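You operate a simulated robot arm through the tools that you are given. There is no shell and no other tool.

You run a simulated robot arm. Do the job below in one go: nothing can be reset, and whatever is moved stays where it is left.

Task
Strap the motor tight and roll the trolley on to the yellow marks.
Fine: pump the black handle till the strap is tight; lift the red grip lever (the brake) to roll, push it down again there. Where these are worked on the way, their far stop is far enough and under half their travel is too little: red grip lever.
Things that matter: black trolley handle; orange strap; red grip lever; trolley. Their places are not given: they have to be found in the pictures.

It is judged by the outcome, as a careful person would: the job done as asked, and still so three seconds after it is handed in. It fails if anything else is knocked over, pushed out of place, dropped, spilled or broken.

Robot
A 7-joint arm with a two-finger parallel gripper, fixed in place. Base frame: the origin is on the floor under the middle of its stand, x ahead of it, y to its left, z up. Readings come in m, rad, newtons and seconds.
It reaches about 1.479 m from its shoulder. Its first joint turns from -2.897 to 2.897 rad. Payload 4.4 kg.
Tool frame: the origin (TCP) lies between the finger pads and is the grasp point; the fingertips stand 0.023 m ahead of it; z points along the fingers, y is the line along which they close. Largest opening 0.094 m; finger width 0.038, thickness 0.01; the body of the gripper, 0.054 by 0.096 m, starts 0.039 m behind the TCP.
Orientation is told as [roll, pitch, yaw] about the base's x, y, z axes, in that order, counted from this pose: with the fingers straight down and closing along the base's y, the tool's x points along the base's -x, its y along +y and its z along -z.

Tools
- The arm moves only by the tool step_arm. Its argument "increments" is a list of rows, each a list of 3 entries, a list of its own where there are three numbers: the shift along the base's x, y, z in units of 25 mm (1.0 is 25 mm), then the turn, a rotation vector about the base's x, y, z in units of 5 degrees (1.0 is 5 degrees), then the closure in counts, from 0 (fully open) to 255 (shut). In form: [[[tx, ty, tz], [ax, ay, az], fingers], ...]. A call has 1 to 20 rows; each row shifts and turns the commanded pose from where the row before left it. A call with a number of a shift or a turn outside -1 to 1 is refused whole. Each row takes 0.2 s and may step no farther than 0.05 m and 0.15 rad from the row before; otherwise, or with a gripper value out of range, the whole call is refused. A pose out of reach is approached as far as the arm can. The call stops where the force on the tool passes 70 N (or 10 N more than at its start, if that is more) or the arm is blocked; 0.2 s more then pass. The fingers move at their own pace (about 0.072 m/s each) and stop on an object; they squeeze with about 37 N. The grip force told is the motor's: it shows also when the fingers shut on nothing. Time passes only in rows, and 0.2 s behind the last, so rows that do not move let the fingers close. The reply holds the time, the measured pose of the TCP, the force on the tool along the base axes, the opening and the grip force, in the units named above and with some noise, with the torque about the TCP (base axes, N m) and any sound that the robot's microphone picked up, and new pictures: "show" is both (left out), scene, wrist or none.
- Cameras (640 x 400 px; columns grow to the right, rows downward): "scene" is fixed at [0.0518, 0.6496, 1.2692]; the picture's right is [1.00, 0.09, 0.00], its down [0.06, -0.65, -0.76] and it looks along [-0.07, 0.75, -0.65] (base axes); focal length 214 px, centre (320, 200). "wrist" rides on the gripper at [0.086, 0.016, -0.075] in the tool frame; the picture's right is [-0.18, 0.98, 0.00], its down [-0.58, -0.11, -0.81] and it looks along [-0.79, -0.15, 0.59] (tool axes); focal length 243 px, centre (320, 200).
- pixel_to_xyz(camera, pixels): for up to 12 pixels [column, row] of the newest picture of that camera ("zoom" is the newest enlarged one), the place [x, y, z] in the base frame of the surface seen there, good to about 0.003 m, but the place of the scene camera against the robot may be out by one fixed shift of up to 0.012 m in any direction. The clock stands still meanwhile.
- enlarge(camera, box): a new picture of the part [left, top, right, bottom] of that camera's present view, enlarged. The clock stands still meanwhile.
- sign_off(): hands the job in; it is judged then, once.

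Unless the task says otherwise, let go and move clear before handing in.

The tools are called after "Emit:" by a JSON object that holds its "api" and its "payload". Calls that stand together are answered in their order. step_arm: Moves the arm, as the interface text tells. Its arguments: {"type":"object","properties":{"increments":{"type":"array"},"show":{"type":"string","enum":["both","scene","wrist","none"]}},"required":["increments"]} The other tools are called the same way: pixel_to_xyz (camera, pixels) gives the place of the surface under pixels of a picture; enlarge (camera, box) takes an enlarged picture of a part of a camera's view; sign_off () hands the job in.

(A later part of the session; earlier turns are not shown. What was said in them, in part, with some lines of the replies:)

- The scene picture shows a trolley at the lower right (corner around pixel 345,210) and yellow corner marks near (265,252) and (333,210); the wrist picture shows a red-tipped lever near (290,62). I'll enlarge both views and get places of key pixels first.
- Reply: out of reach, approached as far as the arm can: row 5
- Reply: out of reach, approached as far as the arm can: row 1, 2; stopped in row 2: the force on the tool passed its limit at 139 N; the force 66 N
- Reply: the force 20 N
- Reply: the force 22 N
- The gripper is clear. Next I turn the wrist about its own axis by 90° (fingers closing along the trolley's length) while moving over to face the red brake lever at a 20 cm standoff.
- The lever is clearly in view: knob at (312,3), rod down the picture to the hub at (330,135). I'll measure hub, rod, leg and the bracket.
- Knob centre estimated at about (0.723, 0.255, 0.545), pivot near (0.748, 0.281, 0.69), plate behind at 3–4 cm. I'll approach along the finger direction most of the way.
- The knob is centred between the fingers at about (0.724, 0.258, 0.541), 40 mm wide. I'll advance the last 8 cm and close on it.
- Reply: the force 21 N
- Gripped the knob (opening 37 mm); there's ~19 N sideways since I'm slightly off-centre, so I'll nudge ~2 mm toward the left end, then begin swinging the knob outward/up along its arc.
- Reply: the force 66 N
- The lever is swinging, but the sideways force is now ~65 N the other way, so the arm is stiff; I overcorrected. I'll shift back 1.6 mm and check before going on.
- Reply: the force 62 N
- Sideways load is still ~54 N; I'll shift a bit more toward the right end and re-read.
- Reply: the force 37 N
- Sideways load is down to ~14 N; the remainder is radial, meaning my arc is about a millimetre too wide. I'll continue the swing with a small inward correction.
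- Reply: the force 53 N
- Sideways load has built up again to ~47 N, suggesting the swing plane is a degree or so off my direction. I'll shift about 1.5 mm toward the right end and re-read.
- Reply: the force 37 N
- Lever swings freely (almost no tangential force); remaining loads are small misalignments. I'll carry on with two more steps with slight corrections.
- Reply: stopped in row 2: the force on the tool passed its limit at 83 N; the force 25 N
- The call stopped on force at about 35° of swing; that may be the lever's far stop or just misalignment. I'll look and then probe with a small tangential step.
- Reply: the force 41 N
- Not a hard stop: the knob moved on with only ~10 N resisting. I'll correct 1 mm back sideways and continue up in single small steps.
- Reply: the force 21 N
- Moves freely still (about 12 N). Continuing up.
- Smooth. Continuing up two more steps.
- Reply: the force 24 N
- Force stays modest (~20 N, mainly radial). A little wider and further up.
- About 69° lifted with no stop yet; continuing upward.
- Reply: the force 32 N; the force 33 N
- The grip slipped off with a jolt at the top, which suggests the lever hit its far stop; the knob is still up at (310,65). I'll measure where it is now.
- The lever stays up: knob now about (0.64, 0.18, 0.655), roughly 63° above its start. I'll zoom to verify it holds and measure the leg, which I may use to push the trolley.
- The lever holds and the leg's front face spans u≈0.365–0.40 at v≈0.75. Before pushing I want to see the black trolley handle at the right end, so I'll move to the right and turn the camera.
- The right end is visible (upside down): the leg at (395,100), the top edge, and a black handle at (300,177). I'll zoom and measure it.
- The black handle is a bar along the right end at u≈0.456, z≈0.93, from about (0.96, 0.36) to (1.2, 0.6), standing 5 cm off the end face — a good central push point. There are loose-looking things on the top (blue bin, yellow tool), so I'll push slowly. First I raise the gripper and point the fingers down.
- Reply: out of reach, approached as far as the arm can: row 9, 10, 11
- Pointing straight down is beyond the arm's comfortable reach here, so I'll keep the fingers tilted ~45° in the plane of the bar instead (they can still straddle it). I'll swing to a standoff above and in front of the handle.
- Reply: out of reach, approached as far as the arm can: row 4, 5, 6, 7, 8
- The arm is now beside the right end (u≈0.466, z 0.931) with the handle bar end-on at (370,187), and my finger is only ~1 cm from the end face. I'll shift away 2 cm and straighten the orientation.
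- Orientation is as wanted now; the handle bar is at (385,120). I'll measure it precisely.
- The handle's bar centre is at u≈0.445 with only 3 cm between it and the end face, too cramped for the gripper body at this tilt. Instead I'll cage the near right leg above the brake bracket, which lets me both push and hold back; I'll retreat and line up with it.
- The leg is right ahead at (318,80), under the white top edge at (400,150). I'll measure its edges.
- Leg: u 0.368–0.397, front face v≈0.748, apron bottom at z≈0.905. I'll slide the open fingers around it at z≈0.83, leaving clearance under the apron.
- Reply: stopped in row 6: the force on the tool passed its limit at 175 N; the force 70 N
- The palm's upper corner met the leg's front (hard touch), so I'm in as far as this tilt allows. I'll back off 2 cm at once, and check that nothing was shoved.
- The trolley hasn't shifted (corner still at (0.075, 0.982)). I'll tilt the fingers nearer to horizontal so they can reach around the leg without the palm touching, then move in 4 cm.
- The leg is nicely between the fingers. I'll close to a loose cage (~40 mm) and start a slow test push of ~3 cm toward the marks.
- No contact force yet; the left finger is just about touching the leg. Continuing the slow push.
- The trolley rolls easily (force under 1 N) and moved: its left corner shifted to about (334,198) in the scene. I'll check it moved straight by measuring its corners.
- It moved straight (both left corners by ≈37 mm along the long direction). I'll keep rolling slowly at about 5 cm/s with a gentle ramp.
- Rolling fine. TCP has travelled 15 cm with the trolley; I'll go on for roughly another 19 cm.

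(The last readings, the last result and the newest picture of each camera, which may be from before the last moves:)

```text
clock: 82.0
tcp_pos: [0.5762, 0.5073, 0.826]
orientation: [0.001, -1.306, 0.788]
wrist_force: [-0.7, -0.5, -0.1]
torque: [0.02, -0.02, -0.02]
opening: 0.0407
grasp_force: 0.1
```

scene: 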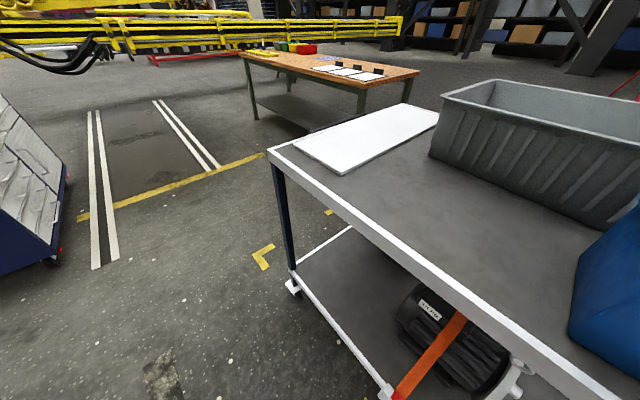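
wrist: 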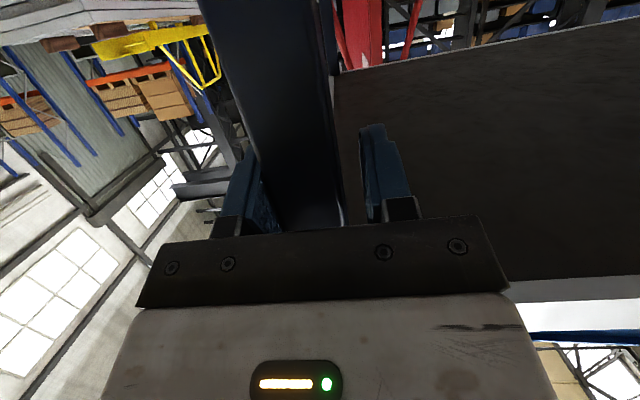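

The strap stays taut and nothing on the trolley stirs. Remaining travel is about 0.37 m; I'll go on another ~20 cm.

Emit:
{"api": "step_arm", "payload": {"increments": [[[-0.16, 0.16, 0], [0, 0, 0], 145], [[-0.2, 0.2, 0], [0, 0, 0], 145], [[-0.24, 0.24, 0], [0, 0, 0], 145], [[-0.28, 0.28, 0], [0, 0, 0], 145], [[-0.3, 0.3, 0], [0, 0, 0], 145], [[-0.3, 0.3, 0], [0, 0, 0], 145], [[-0.3, 0.3, 0], [0, 0, 0], 145], [[-0.3, 0.3, 0], [0, 0, 0], 145], [[-0.3, 0.3, 0], [0, 0, 0], 145], [[-0.3, 0.3, 0], [0, 0, 0], 145], [[-0.3, 0.3, 0], [0, 0, 0], 145], [[-0.3, 0.3, 0], [0, 0, 0], 145], [[-0.3, 0.3, 0], [0, 0, 0], 145], [[-0.3, 0.3, 0], [0, 0, 0], 145], [[-0.3, 0.3, 0], [0, 0, 0], 145], [[-0.3, 0.3, 0], [0, 0, 0], 145], [[-0.26, 0.26, 0], [0, 0, 0], 145], [[-0.22, 0.22, 0], [0, 0, 0], 145], [[-0.18, 0.18, 0], [0, 0, 0], 145], [[-0.14, 0.14, 0], [0, 0, 0], 145]], "show": "both"}}

Emit:
{"api": "enlarge", "payload": {"camera": "scene", "box": [200, 130, 440, 330]}}

```text
clock: 86.2
tcp_pos: [0.4417, 0.6375, 0.8251]
orientation: [0.0, -1.307, 0.787]
wrist_force: [-0.8, -0.9, 0.2]
torque: [0.01, 0.02, -0.02]
opening: 0.0406
grasp_force: 0.0
```

scene: 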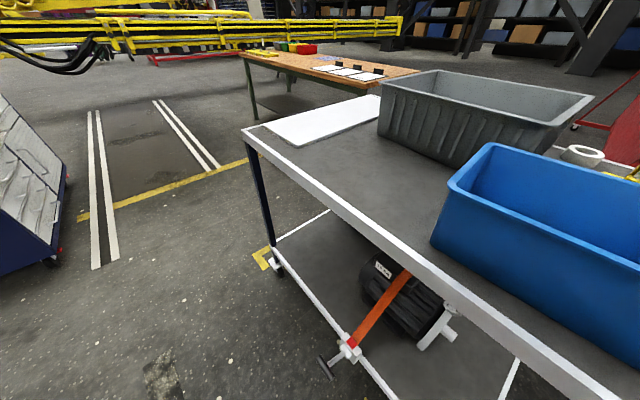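
wrist: 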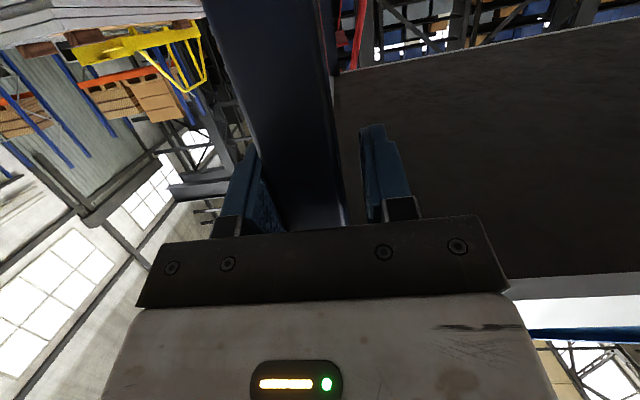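

```text
2.00 times, centred on (320, 230) of scene
```

zoom: 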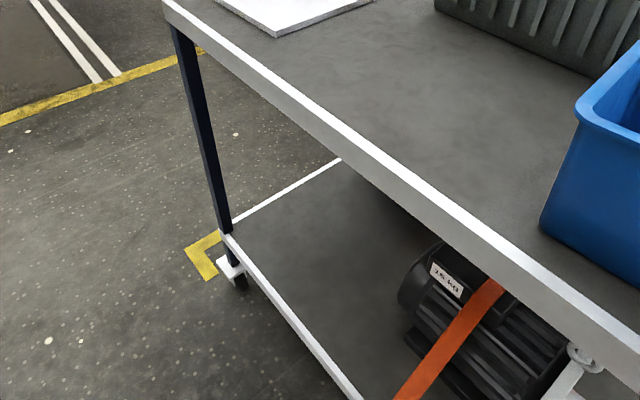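

The near-left caster (275,265) is now close to the L-mark (vertex at about (253,256)). I'll measure both to compute the remaining travel.

Emit:
{"api": "pixel_to_xyz", "payload": {"camera": "scene", "pixels": [[254, 255], [252, 255], [262, 270], [270, 248], [243, 131], [247, 131], [275, 262], [280, 272], [272, 243], [386, 95], [266, 256], [312, 240]]}}

Emit:
{"api": "pixel_to_xyz", "payload": {"camera": "zoom", "pixels": [[185, 247], [190, 248], [207, 281], [218, 231], [227, 234], [220, 262], [236, 285], [243, 270], [235, 250], [200, 258], [205, 240], [212, 262]]}}

```text
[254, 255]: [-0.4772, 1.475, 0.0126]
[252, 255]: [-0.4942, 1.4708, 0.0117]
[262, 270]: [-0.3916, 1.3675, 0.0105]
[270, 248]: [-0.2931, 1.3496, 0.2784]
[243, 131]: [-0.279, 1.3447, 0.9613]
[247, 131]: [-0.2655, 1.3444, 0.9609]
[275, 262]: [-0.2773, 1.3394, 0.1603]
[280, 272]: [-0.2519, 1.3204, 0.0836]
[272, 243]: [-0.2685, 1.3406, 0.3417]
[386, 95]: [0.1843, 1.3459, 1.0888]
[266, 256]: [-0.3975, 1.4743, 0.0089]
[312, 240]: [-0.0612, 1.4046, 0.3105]
```

```text
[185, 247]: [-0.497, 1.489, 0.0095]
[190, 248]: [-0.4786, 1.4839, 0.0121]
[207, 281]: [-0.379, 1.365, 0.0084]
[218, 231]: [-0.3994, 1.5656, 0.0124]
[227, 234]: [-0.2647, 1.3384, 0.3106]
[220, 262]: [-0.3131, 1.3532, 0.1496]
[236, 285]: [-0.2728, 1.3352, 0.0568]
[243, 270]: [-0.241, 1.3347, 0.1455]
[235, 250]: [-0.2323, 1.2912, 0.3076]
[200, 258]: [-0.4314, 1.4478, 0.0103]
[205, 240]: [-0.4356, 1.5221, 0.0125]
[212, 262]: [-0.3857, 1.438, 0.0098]
```

Near-left corner is 0.256 m short of the left mark's outer edge while the right end still overhangs its mark by about 0.146 m, so centring needs ≈0.20 m more. I'll roll 0.157 m now and then fine-tune.

Emit:
{"api": "step_arm", "payload": {"increments": [[[-0.16, 0.16, 0], [0, 0, 0], 145], [[-0.2, 0.2, 0], [0, 0, 0], 145], [[-0.24, 0.24, 0], [0, 0, 0], 145], [[-0.28, 0.28, 0], [0, 0, 0], 145], [[-0.3, 0.3, 0], [0, 0, 0], 145], [[-0.3, 0.3, 0], [0, 0, 0], 145], [[-0.3, 0.3, 0], [0, 0, 0], 145], [[-0.3, 0.3, 0], [0, 0, 0], 145], [[-0.3, 0.3, 0], [0, 0, 0], 145], [[-0.3, 0.3, 0], [0, 0, 0], 145], [[-0.3, 0.3, 0], [0, 0, 0], 145], [[-0.3, 0.3, 0], [0, 0, 0], 145], [[-0.3, 0.3, 0], [0, 0, 0], 145], [[-0.28, 0.28, 0], [0, 0, 0], 145], [[-0.24, 0.24, 0], [0, 0, 0], 145], [[-0.2, 0.2, 0], [0, 0, 0], 145], [[-0.14, 0.14, 0], [0, 0, 0], 145]], "show": "both"}}

Emit:
{"api": "enlarge", "payload": {"camera": "scene", "box": [160, 80, 400, 300]}}

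```text
clock: 89.8
tcp_pos: [0.3325, 0.75, 0.8272]
orientation: [0.002, -1.306, 0.786]
wrist_force: [-1.3, -0.5, -0.7]
torque: [-0.02, -0.01, 0.0]
opening: 0.0405
grasp_force: 0.0
```

scene: 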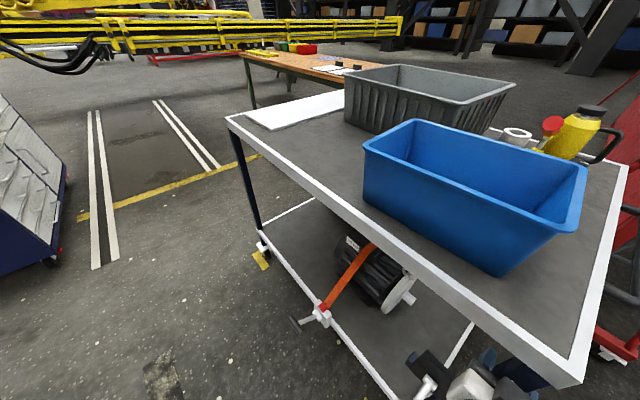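
wrist: 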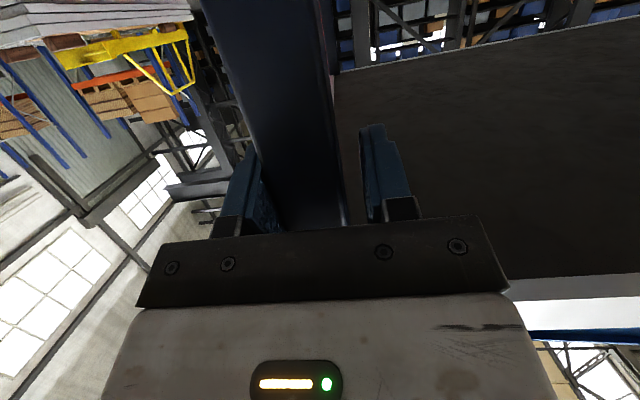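

```text
1.82 times, centred on (280, 190) of scene
```

zoom: 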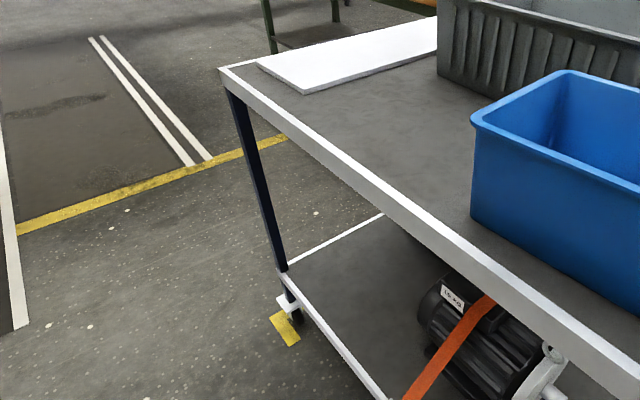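

Nothing on the trolley has shifted. I'll measure the left corner against the mark again, plus the right corner.

Emit:
{"api": "pixel_to_xyz", "payload": {"camera": "scene", "pixels": [[228, 119], [227, 117], [577, 383], [628, 165], [262, 268], [256, 256], [265, 252], [262, 240], [574, 375], [262, 247]]}}

```text
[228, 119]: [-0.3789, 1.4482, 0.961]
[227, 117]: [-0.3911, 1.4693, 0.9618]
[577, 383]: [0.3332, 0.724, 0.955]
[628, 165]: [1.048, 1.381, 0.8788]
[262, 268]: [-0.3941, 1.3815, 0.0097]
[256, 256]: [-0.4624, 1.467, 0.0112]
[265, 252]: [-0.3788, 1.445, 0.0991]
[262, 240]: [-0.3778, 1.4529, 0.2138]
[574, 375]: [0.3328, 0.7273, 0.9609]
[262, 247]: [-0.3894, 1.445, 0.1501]
```

Left gap is now 0.103 m and the right end is ~0.024 m inside its mark's outer line, so about 0.04 m more centres it. I'll roll that last bit gently.

Emit:
{"api": "step_arm", "payload": {"increments": [[[-0.12, 0.12, 0], [0, 0, 0], 145], [[-0.16, 0.16, 0], [0, 0, 0], 145], [[-0.2, 0.2, 0], [0, 0, 0], 145], [[-0.2, 0.2, 0], [0, 0, 0], 145], [[-0.18, 0.18, 0], [0, 0, 0], 145], [[-0.14, 0.14, 0], [0, 0, 0], 145], [[-0.1, 0.1, 0], [0, 0, 0], 145], [[0, 0, 0], [0, 0, 0], 145], [[0, 0, 0], [0, 0, 0], 145]], "show": "both"}}

Emit:
{"api": "pixel_to_xyz", "payload": {"camera": "scene", "pixels": [[225, 116], [224, 117], [560, 372], [256, 256], [260, 240]]}}

Emit:
{"api": "enlarge", "payload": {"camera": "scene", "box": [200, 100, 320, 300]}}

```text
clock: 91.8
tcp_pos: [0.3032, 0.7767, 0.8261]
orientation: [0.002, -1.306, 0.784]
wrist_force: [0.5, 0.6, 0.2]
torque: [-0.03, 0.0, -0.01]
opening: 0.0402
grasp_force: 0.1
```

scene: 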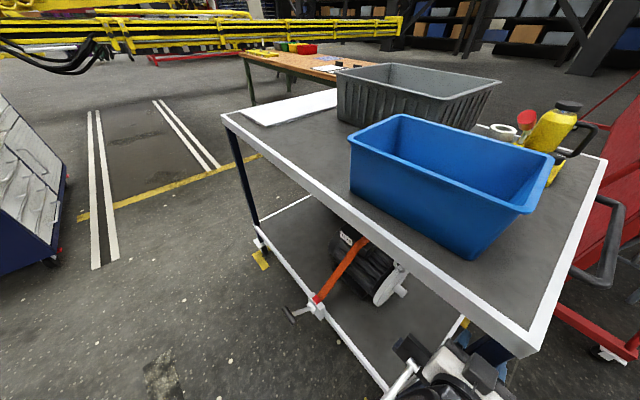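
wrist: 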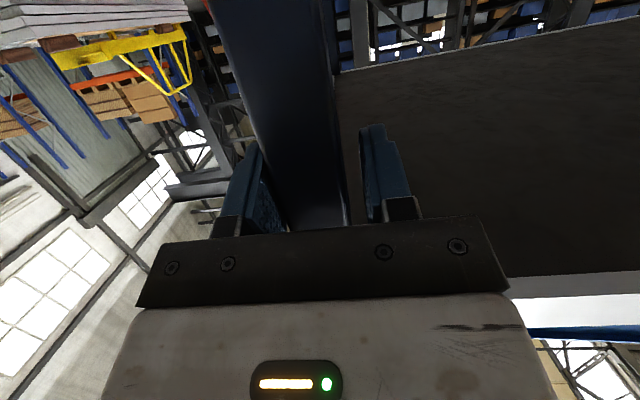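

```text
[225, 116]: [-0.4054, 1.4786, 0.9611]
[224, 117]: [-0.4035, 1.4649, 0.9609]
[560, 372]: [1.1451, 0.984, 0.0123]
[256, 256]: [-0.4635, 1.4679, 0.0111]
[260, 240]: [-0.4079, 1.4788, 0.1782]
```

```text
2.00 times, centred on (260, 200) of scene
```

zoom: 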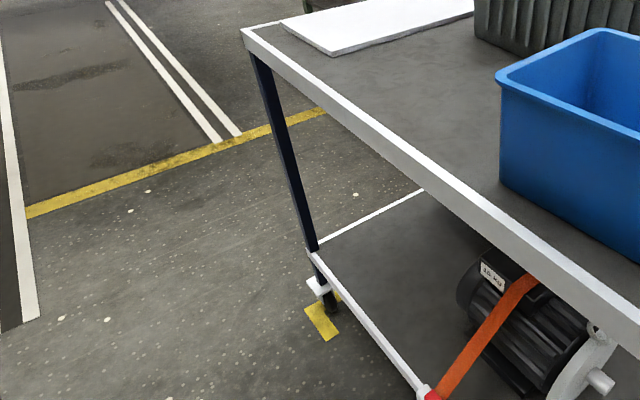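

I'll measure the corners and the visible yellow bit at (462,323), which should be the far-right mark.

Emit:
{"api": "pixel_to_xyz", "payload": {"camera": "scene", "pixels": [[222, 116], [221, 117], [526, 352], [528, 355], [606, 160], [604, 158], [462, 324], [465, 320], [459, 330]]}}

Emit:
{"api": "enlarge", "payload": {"camera": "scene", "box": [400, 240, 600, 400]}}

```text
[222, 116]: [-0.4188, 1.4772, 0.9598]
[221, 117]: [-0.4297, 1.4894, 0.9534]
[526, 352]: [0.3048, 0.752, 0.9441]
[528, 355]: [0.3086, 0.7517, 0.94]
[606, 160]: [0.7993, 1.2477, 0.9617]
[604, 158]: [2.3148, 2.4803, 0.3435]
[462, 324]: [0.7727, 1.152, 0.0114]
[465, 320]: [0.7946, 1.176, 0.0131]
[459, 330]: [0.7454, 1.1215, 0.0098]
```

```text
2.50 times, centred on (500, 320) of scene
```

zoom: 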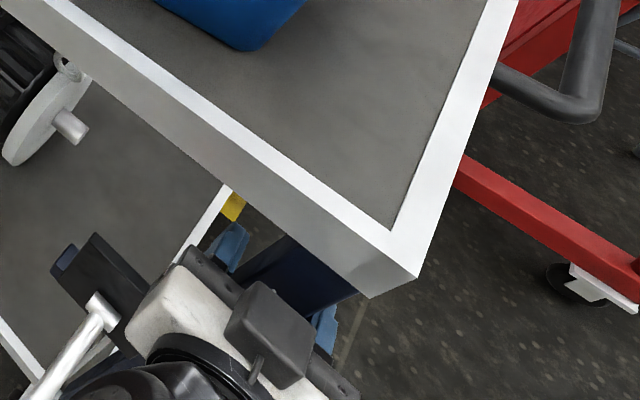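

The trolley is now centred (left gap ≈0.06 m, right ≈0.06 m). I'll open the fingers and retreat from the leg, rising to stay clear of the lifted lever.

Emit:
{"api": "step_arm", "payload": {"increments": [[[0, 0, 0], [0, 0, 0], 0], [[0, 0, 0], [0, 0, 0], 0], [[0, 0, 0], [0, 0, 0], 0], [[-0.5, -0.5, 0.15], [0, 0, 0], 0], [[-0.5, -0.5, 0.15], [0, 0, 0], 0], [[-0.5, -0.5, 0.15], [0, 0, 0], 0], [[-0.6, -0.6, 0.5], [0, 0, 0], 0], [[-0.6, -0.6, 0.5], [0, 0, 0], 0], [[-0.6, -0.6, 0.5], [0, 0, 0], 0], [[-0.6, -0.6, 0.5], [0, 0, 0], 0], [[-0.6, -0.6, 0.5], [0, 0, 0], 0]], "show": "both"}}

Emit:
{"api": "pixel_to_xyz", "payload": {"camera": "scene", "pixels": [[222, 116], [526, 352], [606, 160]]}}

```text
clock: 94.4
tcp_pos: [0.2141, 0.6419, 0.8146]
orientation: [-0.223, -1.196, 0.966]
wrist_force: [-0.5, 0.3, 0.4]
torque: [-0.04, 0.0, -0.02]
opening: 0.0939
grasp_force: 0.1
stopped in row 11: the arm was blocked; the commanded pose is now the measured one
```

scene: 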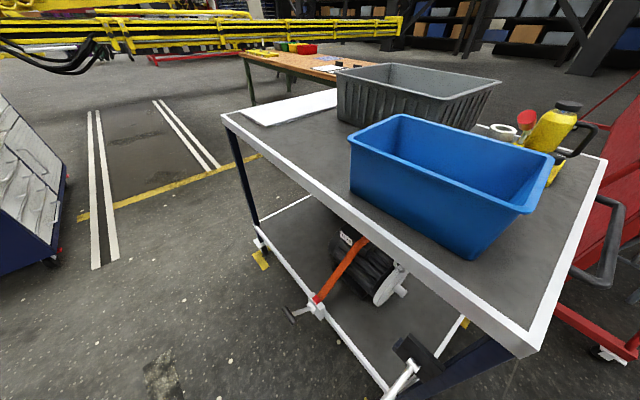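
wrist: 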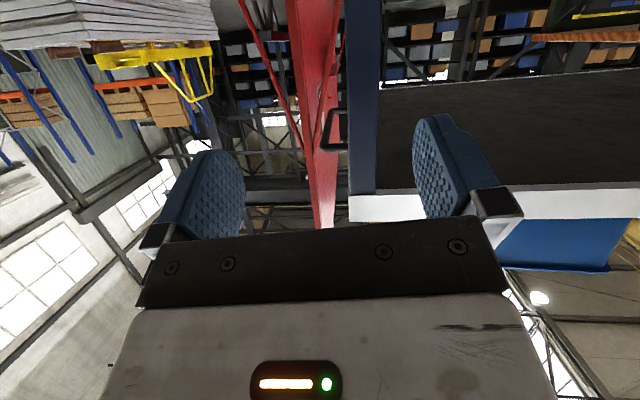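

```text
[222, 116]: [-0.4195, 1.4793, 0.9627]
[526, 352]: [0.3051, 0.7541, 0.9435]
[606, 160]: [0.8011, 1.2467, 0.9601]
```

The trolley stayed put, but the arm got folded to a joint limit in the retreat (orientation drifted to [-0.22,-1.20,0.97]). I'll re-tilt the hand toward 45° down at yaw 45° while easing back a little.

Emit:
{"api": "step_arm", "payload": {"increments": [[[-0.2, -0.2, 0.1], [-0.54, 0.816, 0.023], 0], [[-0.2, -0.2, 0.1], [-0.54, 0.816, 0.023], 0], [[-0.2, -0.2, 0.1], [-0.54, 0.816, 0.023], 0], [[-0.2, -0.2, 0.1], [-0.54, 0.816, 0.023], 0], [[-0.2, -0.2, 0.1], [-0.54, 0.816, 0.023], 0]], "show": "wrist"}}

```text
clock: 95.8
tcp_pos: [0.1882, 0.5951, 0.7634]
orientation: [-0.08, -0.701, 0.829]
wrist_force: [-0.7, 0.4, 0.4]
torque: [0.0, 0.01, 0.01]
opening: 0.094
grasp_force: 0.1
stopped in row 5: the arm was blocked; the commanded pose is now the measured one
```

wrist: 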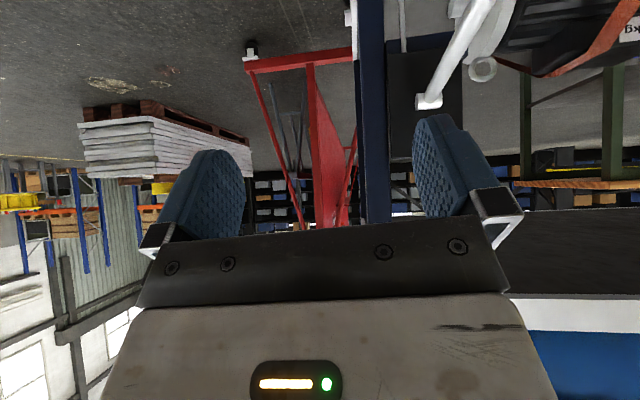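

The lever rod and hub are in view now at (455,55)/(430,100), but the arm again reports being blocked with no wrist force, probably self-interference near its base. I'll check the scene and measure the lever.

Emit:
{"api": "step_arm", "payload": {"increments": [[[0, 0, 0], [0, 0, 0], 0]], "show": "both"}}

Emit:
{"api": "pixel_to_xyz", "payload": {"camera": "scene", "pixels": [[222, 116], [526, 352], [606, 160], [412, 365], [385, 396]]}}

Emit:
{"api": "pixel_to_xyz", "payload": {"camera": "wrist", "pixels": [[430, 100], [445, 70], [465, 30], [485, 3], [460, 60], [400, 120], [370, 120], [375, 50]]}}

```text
clock: 96.2
tcp_pos: [0.1882, 0.5947, 0.7635]
orientation: [-0.08, -0.701, 0.827]
wrist_force: [-0.3, 0.2, 0.5]
torque: [-0.01, -0.01, 0.02]
opening: 0.0938
grasp_force: 0.0
```

scene: 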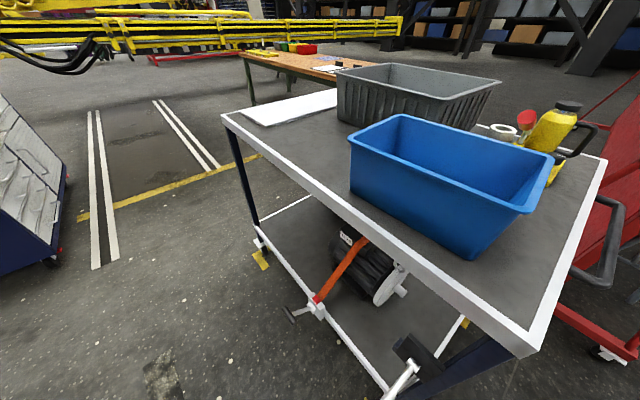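
wrist: 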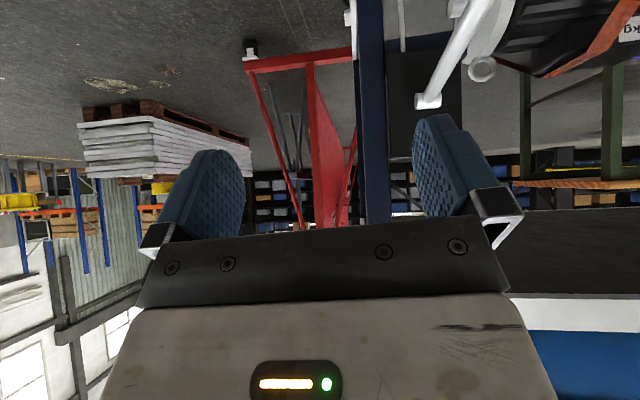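

```text
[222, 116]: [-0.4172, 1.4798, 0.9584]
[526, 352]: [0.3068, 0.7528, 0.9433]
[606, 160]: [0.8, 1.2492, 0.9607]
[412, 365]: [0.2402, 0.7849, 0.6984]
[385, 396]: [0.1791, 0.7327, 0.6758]
```

```text
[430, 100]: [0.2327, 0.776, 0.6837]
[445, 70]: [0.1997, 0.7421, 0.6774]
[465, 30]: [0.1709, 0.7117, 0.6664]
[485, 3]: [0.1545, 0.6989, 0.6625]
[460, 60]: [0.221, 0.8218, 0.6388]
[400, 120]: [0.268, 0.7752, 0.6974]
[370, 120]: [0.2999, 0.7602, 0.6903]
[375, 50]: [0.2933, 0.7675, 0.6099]
```

The trolley is unmoved and the lever sits at u≈−0.3835 with the knob near (0.145, 0.687, 0.658). I'll shift sideways over it, trimming the orientation.

Emit:
{"api": "step_arm", "payload": {"increments": [[[-0.68, 0.68, 0], [0.29, -0.04, 0.02], 0], [[-0.68, 0.68, 0], [0.29, -0.04, 0.02], 0], [[-0.68, 0.68, 0], [0.29, -0.04, 0.02], 0], [[-0.68, 0.68, 0], [0.29, -0.04, 0.02], 0]], "show": "wrist"}}

```text
clock: 97.4
tcp_pos: [0.154, 0.6539, 0.7491]
orientation: [-0.015, -0.773, 0.744]
wrist_force: [-0.2, 0.4, 0.8]
torque: [0.0, -0.01, -0.04]
opening: 0.094
grasp_force: 0.0
stopped in row 4: the arm was blocked; the commanded pose is now the measured one
```

wrist: 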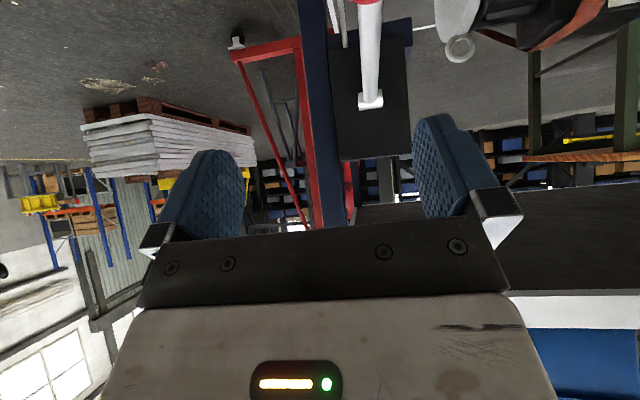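

I'm nearly over the knob (u −0.3535 vs −0.3835). I'll shift the last 3 cm sideways while lowering slightly.

Emit:
{"api": "step_arm", "payload": {"increments": [[[-0.28, 0.28, -0.25], [0, 0, 0], 0], [[-0.28, 0.28, -0.25], [0, 0, 0], 0], [[-0.28, 0.28, -0.25], [0, 0, 0], 0]], "show": "wrist"}}

```text
clock: 98.2
tcp_pos: [0.1289, 0.6809, 0.7435]
orientation: [0.004, -0.784, 0.735]
wrist_force: [0.2, 0.5, 0.8]
torque: [0.0, 0.0, 0.0]
opening: 0.094
grasp_force: 0.1
```

wrist: 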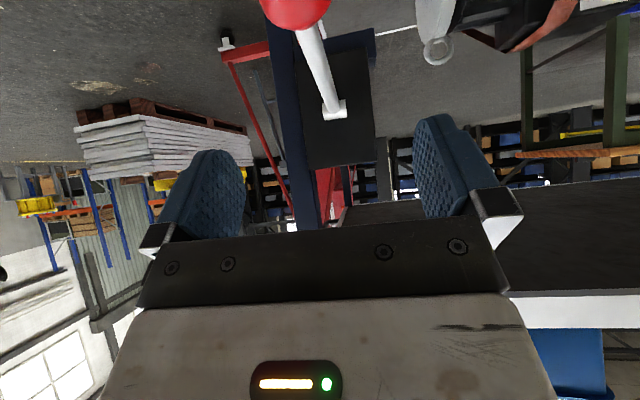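

The knob is in view at (297,8), rod to (333,110). I'll measure it again before going down onto it.

Emit:
{"api": "pixel_to_xyz", "payload": {"camera": "wrist", "pixels": [[297, 5], [297, 20], [275, 8], [322, 8], [308, 45], [320, 80], [333, 110]]}}

```text
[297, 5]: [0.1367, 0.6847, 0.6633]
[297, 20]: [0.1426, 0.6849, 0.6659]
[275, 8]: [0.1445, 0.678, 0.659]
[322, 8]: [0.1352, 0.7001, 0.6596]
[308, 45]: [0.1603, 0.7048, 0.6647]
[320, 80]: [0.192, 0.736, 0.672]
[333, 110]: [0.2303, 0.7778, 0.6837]
```

Knob centre is about (0.145, 0.692, 0.655). I'll descend onto it with the fingers straddling it and close.

Emit:
{"api": "step_arm", "payload": {"increments": [[[0.14, 0.105, -0.7], [0, 0, 0.3], 0], [[0.14, 0.105, -0.7], [0, 0, 0.3], 0], [[0.14, 0.105, -0.7], [0, 0, 0], 0], [[0.14, 0.105, -0.7], [0, 0, 0], 0], [[0.14, 0.105, -0.7], [0, 0, 0], 0]], "show": "wrist"}}

```text
clock: 99.4
tcp_pos: [0.1497, 0.6951, 0.666]
orientation: [0.015, -0.795, 0.778]
wrist_force: [-0.5, -0.1, -0.1]
torque: [0.03, 0.01, 0.01]
opening: 0.0939
grasp_force: 0.1
```

wrist: 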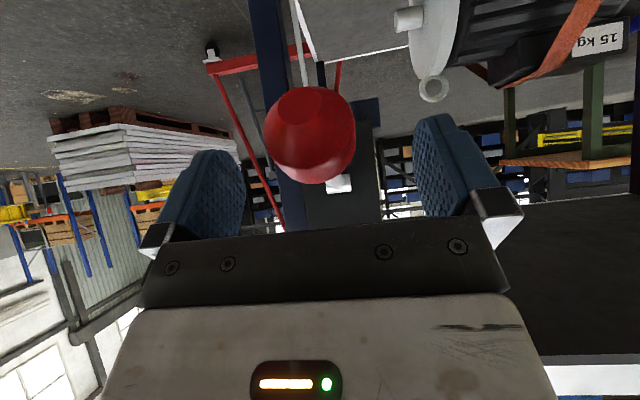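

The knob sits between the fingers at (312,135), a bit further ahead than when gripped before. I'll measure and move in about 1 cm more.

Emit:
{"api": "pixel_to_xyz", "payload": {"camera": "wrist", "pixels": [[312, 105], [312, 135], [312, 165], [272, 135], [350, 135], [338, 183]]}}

```text
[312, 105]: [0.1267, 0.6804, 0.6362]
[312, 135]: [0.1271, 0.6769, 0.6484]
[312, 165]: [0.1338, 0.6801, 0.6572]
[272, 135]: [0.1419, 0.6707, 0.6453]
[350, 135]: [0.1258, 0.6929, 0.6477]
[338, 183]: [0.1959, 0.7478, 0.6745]
```

Knob centre: (0.143, 0.691, 0.650). Lowering 1.6 cm, then closing on it.

Emit:
{"api": "step_arm", "payload": {"increments": [[[-0.07, -0.015, -0.32], [0, 0, 0], 0], [[-0.07, -0.015, -0.32], [0, 0, 0], 0], [[0, 0, 0], [0, 0, 0], 255], [[0, 0, 0], [0, 0, 0], 255], [[0, 0, 0], [0, 0, 0], 255], [[0, 0, 0], [0, 0, 0], 255]], "show": "wrist"}}

```text
clock: 100.8
tcp_pos: [0.1538, 0.6933, 0.6465]
orientation: [0.011, -0.792, 0.768]
wrist_force: [6.3, 1.7, 11.0]
torque: [0.78, -0.81, 0.06]
opening: 0.0368
grasp_force: 44.9
```

wrist: 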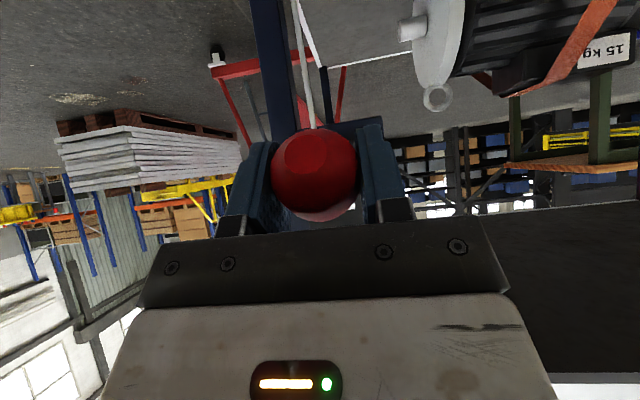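

Gripped with light forces. Now I swing it down along its arc in small batches, tilting slightly as I go.

Emit:
{"api": "step_arm", "payload": {"increments": [[[0.105, 0.105, -0.444], [0.14, -0.14, 0], 255], [[0.13, 0.13, -0.42], [0.14, -0.14, 0], 255], [[0.156, 0.156, -0.404], [0.14, -0.14, 0], 255]], "show": "none"}}

Emit:
{"api": "step_arm", "payload": {"increments": [[[0.178, 0.178, -0.384], [0.14, -0.14, 0], 255], [[0.204, 0.204, -0.36], [0.14, -0.14, 0], 255]], "show": "wrist"}}

```text
clock: 101.6
tcp_pos: [0.1592, 0.7057, 0.6134]
orientation: [0.01, -0.843, 0.779]
wrist_force: [17.7, 23.3, 18.2]
torque: [0.11, -0.02, -0.11]
opening: 0.0374
grasp_force: 45.0
```

```text
clock: 102.2
tcp_pos: [0.1621, 0.7121, 0.5873]
orientation: [-0.004, -0.869, 0.794]
wrist_force: [19.4, 18.1, 22.0]
torque: [-0.06, 0.05, 0.02]
opening: 0.0378
grasp_force: 45.4
```

wrist: 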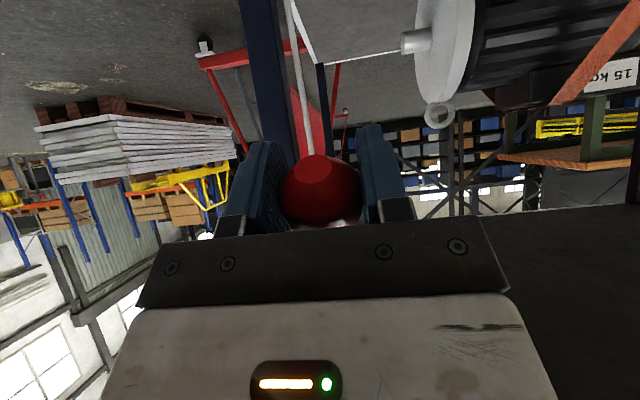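

The lever is following (about 32° down), with ~34 N radial pull since my hand has drifted outward on the knob. I'll correct inward/up a bit while continuing.

Emit:
{"api": "step_arm", "payload": {"increments": [[[0.29, 0.29, -0.2], [0.14, -0.14, 0], 255], [[0.29, 0.29, -0.2], [0.14, -0.14, 0], 255]], "show": "none"}}

```text
clock: 102.8
tcp_pos: [0.1709, 0.7229, 0.5686]
orientation: [-0.017, -0.89, 0.814]
wrist_force: [-47.9, 13.7, -25.7]
torque: [-0.21, -0.42, -0.08]
opening: 0.0379
grasp_force: 44.7
```

About 40° down; there's some sideways load (~44 N), so I'll ease toward the left end by a couple of millimetres while continuing.

Emit:
{"api": "step_arm", "payload": {"increments": [[[0.27, 0.35, -0.33], [0.1, -0.1, 0], 255]], "show": "none"}}

Emit:
{"api": "step_arm", "payload": {"increments": [[[0.28, 0.33, -0.3], [0.1, -0.1, 0], 255]], "show": "both"}}

```text
clock: 103.2
tcp_pos: [0.1822, 0.7334, 0.5625]
orientation: [-0.013, -0.907, 0.806]
wrist_force: [-53.5, 21.6, -20.7]
torque: [0.41, -0.79, -0.29]
opening: 0.0373
grasp_force: 44.9
```

```text
clock: 103.6
tcp_pos: [0.1899, 0.7429, 0.5565]
orientation: [-0.013, -0.925, 0.801]
wrist_force: [-20.4, 12.5, 6.7]
torque: [0.89, -0.82, -0.32]
opening: 0.0373
grasp_force: 45.4
```

scene: 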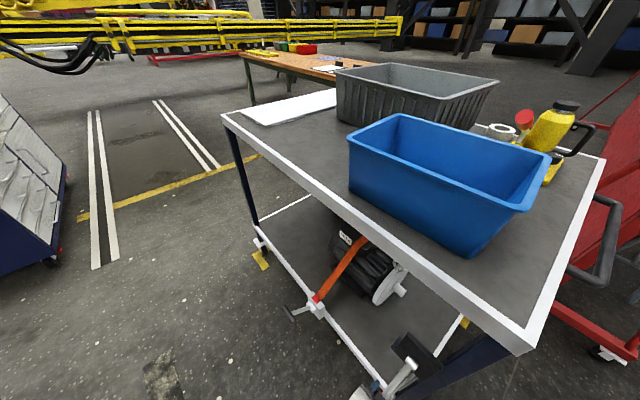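
wrist: 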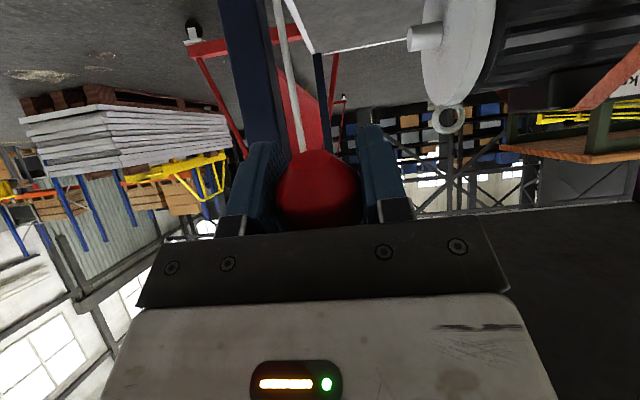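

About 52° down now with small forces. Continuing toward the lower stop.

Emit:
{"api": "step_arm", "payload": {"increments": [[[0.32, 0.33, -0.19], [0.08, -0.08, 0], 255]], "show": "none"}}

Emit:
{"api": "step_arm", "payload": {"increments": [[[0.32, 0.33, -0.15], [0.08, -0.08, 0], 255]], "show": "none"}}

Emit:
{"api": "step_arm", "payload": {"increments": [[[0.25, 0.25, -0.08], [0, 0, 0], 255]], "show": "wrist"}}

```text
clock: 104.0
tcp_pos: [0.1964, 0.7481, 0.5507]
orientation: [-0.017, -0.931, 0.806]
wrist_force: [-28.6, 9.3, -5.9]
torque: [0.91, -0.91, -0.31]
opening: 0.037
grasp_force: 44.8
```

```text
clock: 104.4
tcp_pos: [0.2061, 0.7562, 0.5469]
orientation: [-0.016, -0.939, 0.807]
wrist_force: [-31.1, 10.8, -12.9]
torque: [0.87, -0.89, -0.32]
opening: 0.0374
grasp_force: 45.1
```

```text
clock: 104.8
tcp_pos: [0.2126, 0.7632, 0.5447]
orientation: [-0.017, -0.94, 0.806]
wrist_force: [-30.7, 11.8, -21.1]
torque: [0.76, -0.81, -0.36]
opening: 0.037
grasp_force: 45.1
```

wrist: 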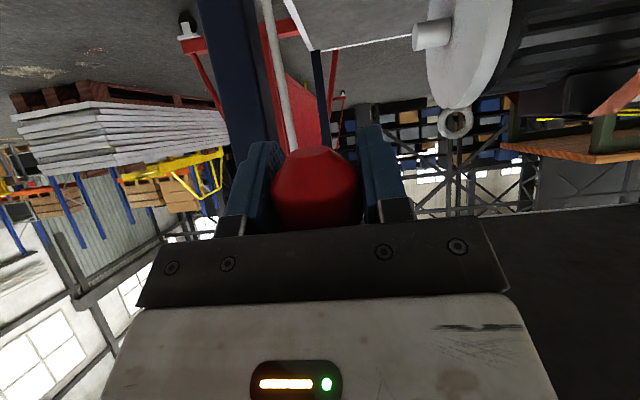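

Nearly at the starting angle (−75.5°). A little more push to seat it at the lower stop.

Emit:
{"api": "step_arm", "payload": {"increments": [[[0.15, 0.16, -0.02], [0, 0, 0], 255]], "show": "none"}}

Emit:
{"api": "step_arm", "payload": {"increments": [[[0.12, 0.12, 0.0], [0, 0, 0], 255]], "show": "none"}}

```text
clock: 105.2
tcp_pos: [0.2157, 0.7664, 0.5446]
orientation: [-0.016, -0.942, 0.805]
wrist_force: [-22.1, 3.3, -20.3]
torque: [0.79, -0.83, -0.25]
opening: 0.0373
grasp_force: 44.9
```

```text
clock: 105.6
tcp_pos: [0.218, 0.7687, 0.5458]
orientation: [-0.015, -0.937, 0.805]
wrist_force: [-16.9, 0.0, -23.7]
torque: [0.78, -0.8, -0.16]
opening: 0.037
grasp_force: 44.3
```

Past the original angle by my estimate; the stop should be here. One more small push to feel it.

Emit:
{"api": "step_arm", "payload": {"increments": [[[0.14, 0.14, 0.02], [0, 0, 0], 255]], "show": "none"}}

Emit:
{"api": "step_arm", "payload": {"increments": [[[0.14, 0.14, 0.02], [0, 0, 0], 255]], "show": "wrist"}}

```text
clock: 106.0
tcp_pos: [0.2223, 0.7716, 0.5456]
orientation: [-0.014, -0.941, 0.804]
wrist_force: [-25.6, 10.1, -30.2]
torque: [0.58, -0.54, -0.4]
opening: 0.0371
grasp_force: 44.6
```

```text
clock: 106.4
tcp_pos: [0.2256, 0.7759, 0.5445]
orientation: [-0.015, -0.942, 0.806]
wrist_force: [-46.0, -2.8, -19.5]
torque: [3.17, -2.94, -0.62]
opening: 0.0374
grasp_force: 45.1
```

wrist: 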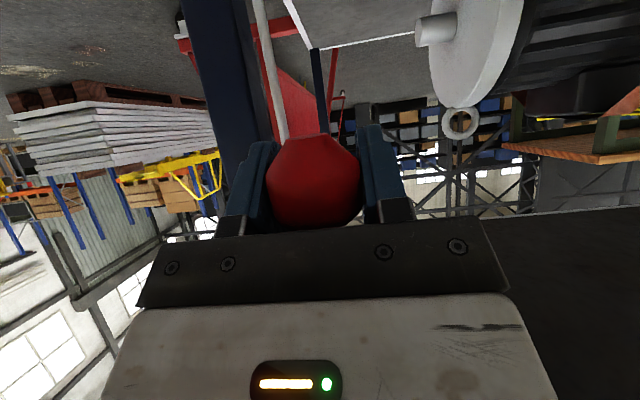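

Resistance has risen (≈35 N inward plus torque), so the lever is at its lower stop. I'll open, back out along the finger axis and inspect.

Emit:
{"api": "step_arm", "payload": {"increments": [[[-0.1, -0.1, 0], [0, 0, 0], 255], [[0, 0, 0], [0, 0, 0], 0], [[0, 0, 0], [0, 0, 0], 0], [[0, 0, 0], [0, 0, 0], 0], [[-0.4, -0.4, 0.4], [0, 0, 0], 0], [[-0.4, -0.4, 0.4], [0, 0, 0], 0], [[-0.4, -0.4, 0.4], [0, 0, 0], 0], [[-0.4, -0.4, 0.4], [0, 0, 0], 0], [[-0.4, -0.4, 0.4], [0, 0, 0], 0]], "show": "both"}}

```text
clock: 108.4
tcp_pos: [0.1695, 0.723, 0.595]
orientation: [-0.014, -0.938, 0.804]
wrist_force: [-0.6, 0.1, -0.8]
torque: [-0.01, 0.0, -0.06]
opening: 0.0939
grasp_force: 0.0
```

scene: 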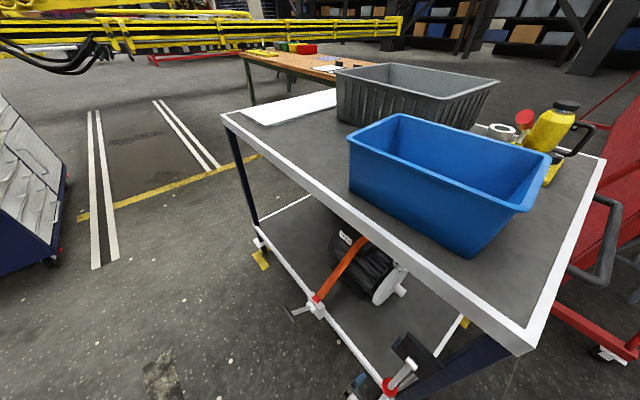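
wrist: 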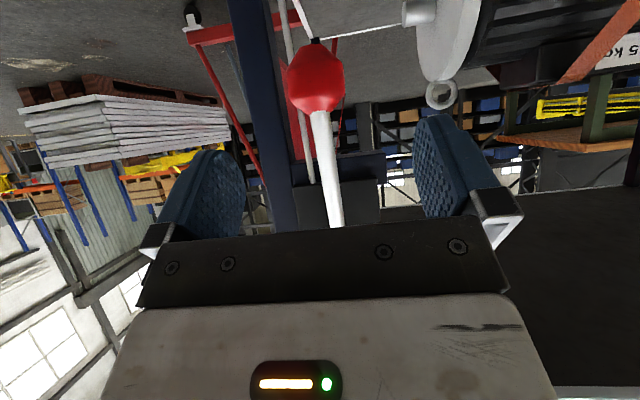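

The lever hangs down with the knob at (317,78) in the wrist view. I'll compare its place with its original one and re-check the trolley corner.

Emit:
{"api": "pixel_to_xyz", "payload": {"camera": "wrist", "pixels": [[317, 78], [317, 50], [318, 105], [324, 140], [332, 200], [262, 90]]}}

Emit:
{"api": "pixel_to_xyz", "payload": {"camera": "scene", "pixels": [[222, 116], [526, 352], [606, 160], [256, 256]]}}

Emit:
{"api": "enlarge", "payload": {"camera": "scene", "box": [220, 200, 480, 400]}}

```text
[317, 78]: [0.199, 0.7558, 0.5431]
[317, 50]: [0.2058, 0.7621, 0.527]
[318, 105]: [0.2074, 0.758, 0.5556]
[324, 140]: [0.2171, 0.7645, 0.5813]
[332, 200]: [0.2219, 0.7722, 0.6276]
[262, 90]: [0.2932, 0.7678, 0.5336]
```

```text
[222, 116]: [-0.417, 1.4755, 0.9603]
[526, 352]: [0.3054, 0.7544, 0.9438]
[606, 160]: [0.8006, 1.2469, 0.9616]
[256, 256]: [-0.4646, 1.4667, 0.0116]
```

```text
2.00 times, centred on (350, 300) of scene
```

zoom: 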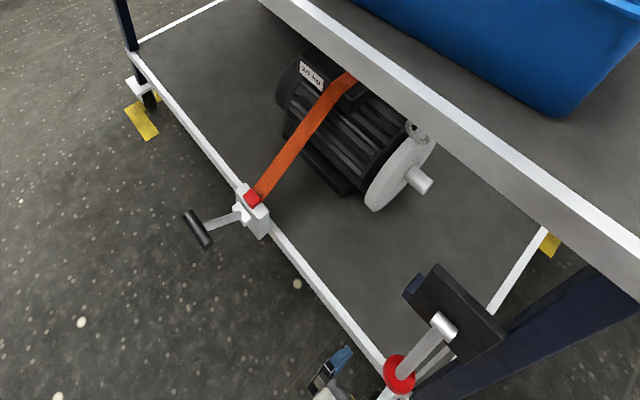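

The knob is back at its original hanging place (v 0.675, z 0.543 — same as at the start), the trolley hasn't moved, and the strap is straight. Next I back off and swing the camera to look at the right-hand floor marks to confirm the position.

Emit:
{"api": "step_arm", "payload": {"increments": [[[-0.5, -0.5, 0.3], [0, 0, 0], 0], [[-0.5, -0.5, 0.3], [-0.35, 0.35, 0], 0], [[0.2, -0.6, 0.5], [-0.6, 0.6, 0], 0], [[0.3, -0.8, 0.6], [-0.7, 0.7, 0], 0], [[0.4, -0.9, 0.6], [-0.7, 0.7, 0], 0], [[0.4, -0.9, 0.7], [-0.7, 0.7, 0], 0], [[0.4, -0.9, 0.7], [-0.7, 0.7, 0], 0], [[0.4, -0.9, 0.7], [-0.7, 0.7, 0], 0], [[0.4, -0.9, 0.7], [-0.7, 0.7, 0], 0], [[0.4, -0.9, 0.7], [-0.7, 0.7, 0], 0]], "show": "both"}}

```text
clock: 110.6
tcp_pos: [0.2174, 0.5298, 0.7363]
orientation: [-0.002, -0.219, 0.801]
wrist_force: [-0.6, -0.5, 0.1]
torque: [0.01, -0.01, -0.01]
opening: 0.0941
grasp_force: 0.0
```

scene: 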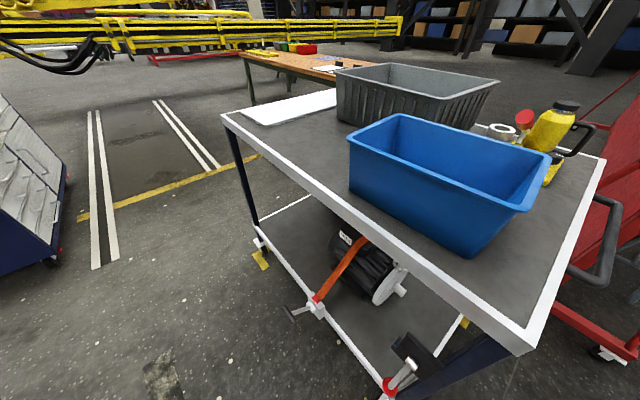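
wrist: 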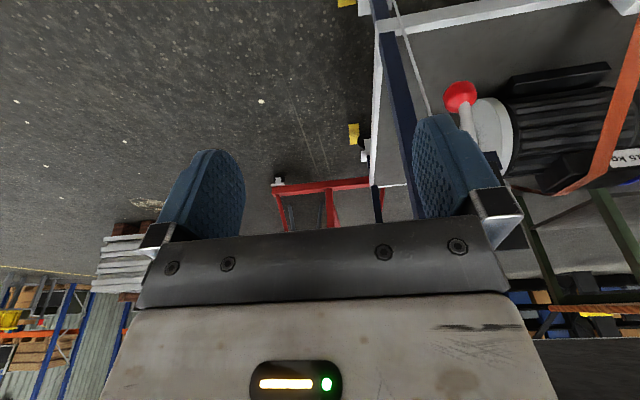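

Both right-end marks show: near at (347,3) and far at (353,133), with the casters beside them. I'll back up a bit more to see them fully.

Emit:
{"api": "step_arm", "payload": {"increments": [[[0.3, -0.7, 0.7], [-0.7, 0.7, 0], 0], [[0.3, -0.7, 0.7], [-0.7, 0.7, 0], 0], [[0.3, -0.7, 0.7], [-0.2, 0.2, 0], 0], [[0.3, -0.7, 0.7], [0, 0, 0], 0], [[0.3, -0.7, 0.7], [0, 0, 0], 0], [[0.3, -0.7, 0.7], [0, 0, 0], 0]], "show": "wrist"}}

Emit:
{"api": "enlarge", "payload": {"camera": "wrist", "box": [280, 0, 480, 160]}}

```text
clock: 112.0
tcp_pos: [0.2827, 0.4902, 0.6843]
orientation: [-0.006, -0.085, 0.797]
wrist_force: [0.1, -0.8, 1.4]
torque: [-0.02, -0.01, -0.02]
opening: 0.0937
grasp_force: 0.0
out of reach, approached as far as the arm can: row 1, 2, 3, 4, 5
```

wrist: 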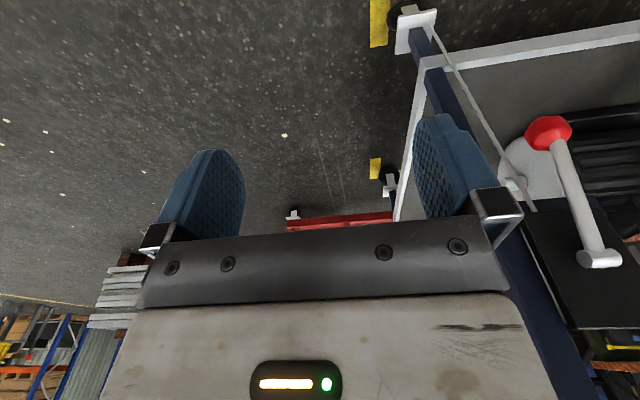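

```text
2.50 times, centred on (380, 80) of wrist
```

zoom: 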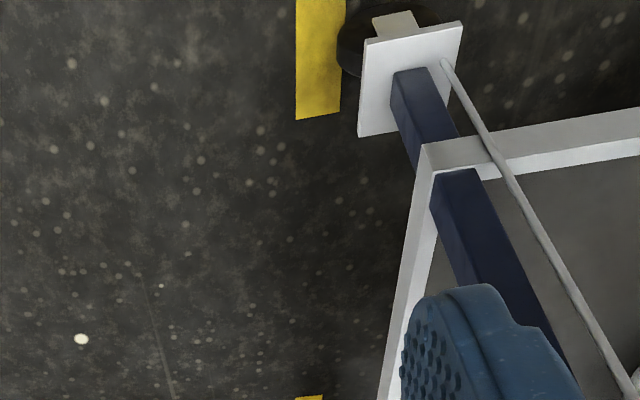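

Emit:
{"api": "pixel_to_xyz", "payload": {"camera": "wrist", "pixels": [[372, 5], [386, 5], [372, 45], [386, 43], [372, 160], [380, 160], [371, 178], [390, 25], [425, 62], [410, 20], [397, 215], [388, 175]]}}

```text
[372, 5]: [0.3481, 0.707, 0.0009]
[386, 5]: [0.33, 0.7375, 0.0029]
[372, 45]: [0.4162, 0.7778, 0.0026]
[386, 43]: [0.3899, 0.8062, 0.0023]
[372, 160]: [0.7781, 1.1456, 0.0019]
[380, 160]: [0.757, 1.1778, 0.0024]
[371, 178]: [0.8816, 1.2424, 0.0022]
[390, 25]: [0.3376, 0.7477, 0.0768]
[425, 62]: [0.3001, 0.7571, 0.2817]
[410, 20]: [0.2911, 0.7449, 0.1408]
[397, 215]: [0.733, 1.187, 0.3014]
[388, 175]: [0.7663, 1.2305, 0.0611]
```

Trolley's right end is at u≈−0.32, just inside the mark strip (−0.255 to −0.292), and the left end is about equally inside its mark, so it is centred within ~1 cm. I'll take a close look at the strap once more.

Emit:
{"api": "enlarge", "payload": {"camera": "scene", "box": [280, 210, 420, 330]}}

Emit:
{"api": "pixel_to_xyz", "payload": {"camera": "zoom", "pixels": [[195, 360], [220, 320], [250, 280], [280, 235], [310, 190], [335, 160], [165, 385]]}}

Emit:
{"api": "enlarge", "payload": {"camera": "wrist", "box": [480, 60, 640, 240]}}

```text
3.33 times, centred on (350, 270) of scene
```

zoom: 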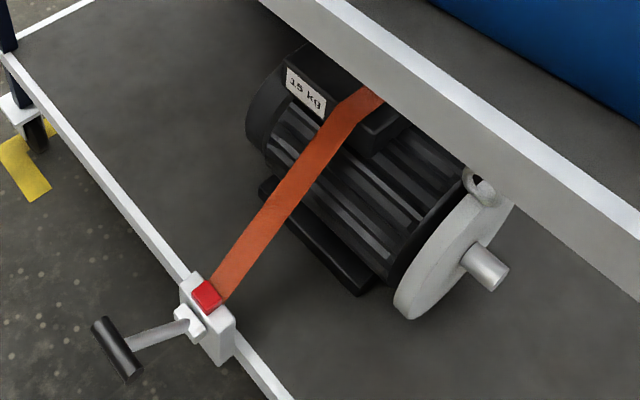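

```text
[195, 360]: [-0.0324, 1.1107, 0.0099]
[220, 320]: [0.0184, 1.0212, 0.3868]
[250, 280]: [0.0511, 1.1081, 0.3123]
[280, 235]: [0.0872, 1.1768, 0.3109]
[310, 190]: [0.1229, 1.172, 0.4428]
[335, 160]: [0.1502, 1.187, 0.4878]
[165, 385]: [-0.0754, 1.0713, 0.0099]
```

```text
2.22 times, centred on (560, 150) of wrist
```

zoom: 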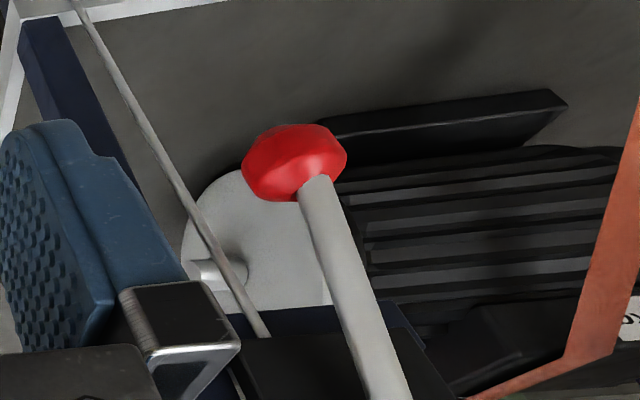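

The strap runs dead straight from the ratchet over the motor, and the lever hangs down at its stop. I'll move a little further clear, wait, and check that nothing drifts.

Emit:
{"api": "step_arm", "payload": {"increments": [[[0, -0.6, 0], [0, 0, 0], 0], [[0, -0.6, 0], [0, 0, 0], 0], [[0, -0.6, 0], [0, 0, 0], 0], [[0, 0, 0], [0, 0, 0], 0], [[0, 0, 0], [0, 0, 0], 0], [[0, 0, 0], [0, 0, 0], 0], [[0, 0, 0], [0, 0, 0], 0], [[0, 0, 0], [0, 0, 0], 0], [[0, 0, 0], [0, 0, 0], 0]], "show": "both"}}

Emit:
{"api": "pixel_to_xyz", "payload": {"camera": "scene", "pixels": [[222, 116], [526, 352], [606, 160], [389, 384]]}}

```text
clock: 114.0
tcp_pos: [0.2808, 0.4462, 0.6856]
orientation: [-0.007, -0.087, 0.797]
wrist_force: [0.1, 0.1, 0.7]
torque: [0.03, -0.01, -0.02]
opening: 0.0941
grasp_force: 0.0
```

scene: 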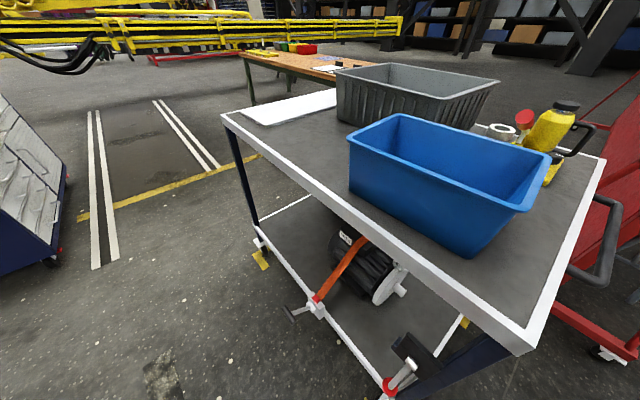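
wrist: 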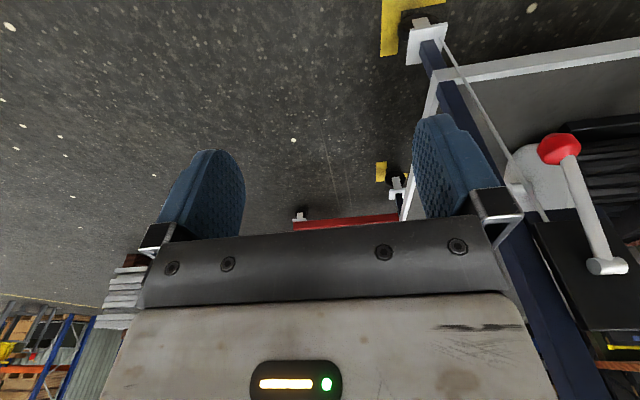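

```text
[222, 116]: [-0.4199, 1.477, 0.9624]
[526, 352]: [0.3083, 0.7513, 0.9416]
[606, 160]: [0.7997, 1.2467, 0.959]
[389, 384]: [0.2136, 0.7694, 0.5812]
```

Everything is still: the trolley corner reads (−0.420, 1.477), as before. The near-right caster sits inside its L-mark at (395,30), the red lever hangs down at (570,155), the strap is straight, and the arm is clear. I'm handing in.

Emit:
{"api": "sign_off", "payload": {}}

```text
The job is handed in.
```

The motor is strapped tight, the trolley is on the yellow marks with its brake back down, and the job is handed in. I haven't seen the verdict.

- **Strap:** I gave the black ratchet handle four full strokes. After the fourth, the orange strap ran straight from the ratchet over the motor, with no sag I could measure. The handle never felt stiffer, so I judged tightness from the strap's shape.
- **Rolling:** I lifted the red lever to its upper stop, then pushed the trolley about 0.7 m by its near right leg, not by the black trolley handle. The gap between that handle and the trolley's end was too cramped for the gripper. The trolley is centred between the marks to about 1 cm, and its position had not changed a few seconds later.
- **Brake:** The red lever is back where it hung at the start, to within a few millimetres. I did not push the trolley afterwards to test that it holds.
- **Hard contacts:**
  - The ratchet handle hit its lower stop at about 139 N on the first stroke.
  - The palm bumped the trolley leg at about 175 N.
  - The gripper slipped off the red knob at the top of its lift.

  Nothing visible shifted or fell, and the blue and grey bins, white board and yellow bottle rode along undisturbed.
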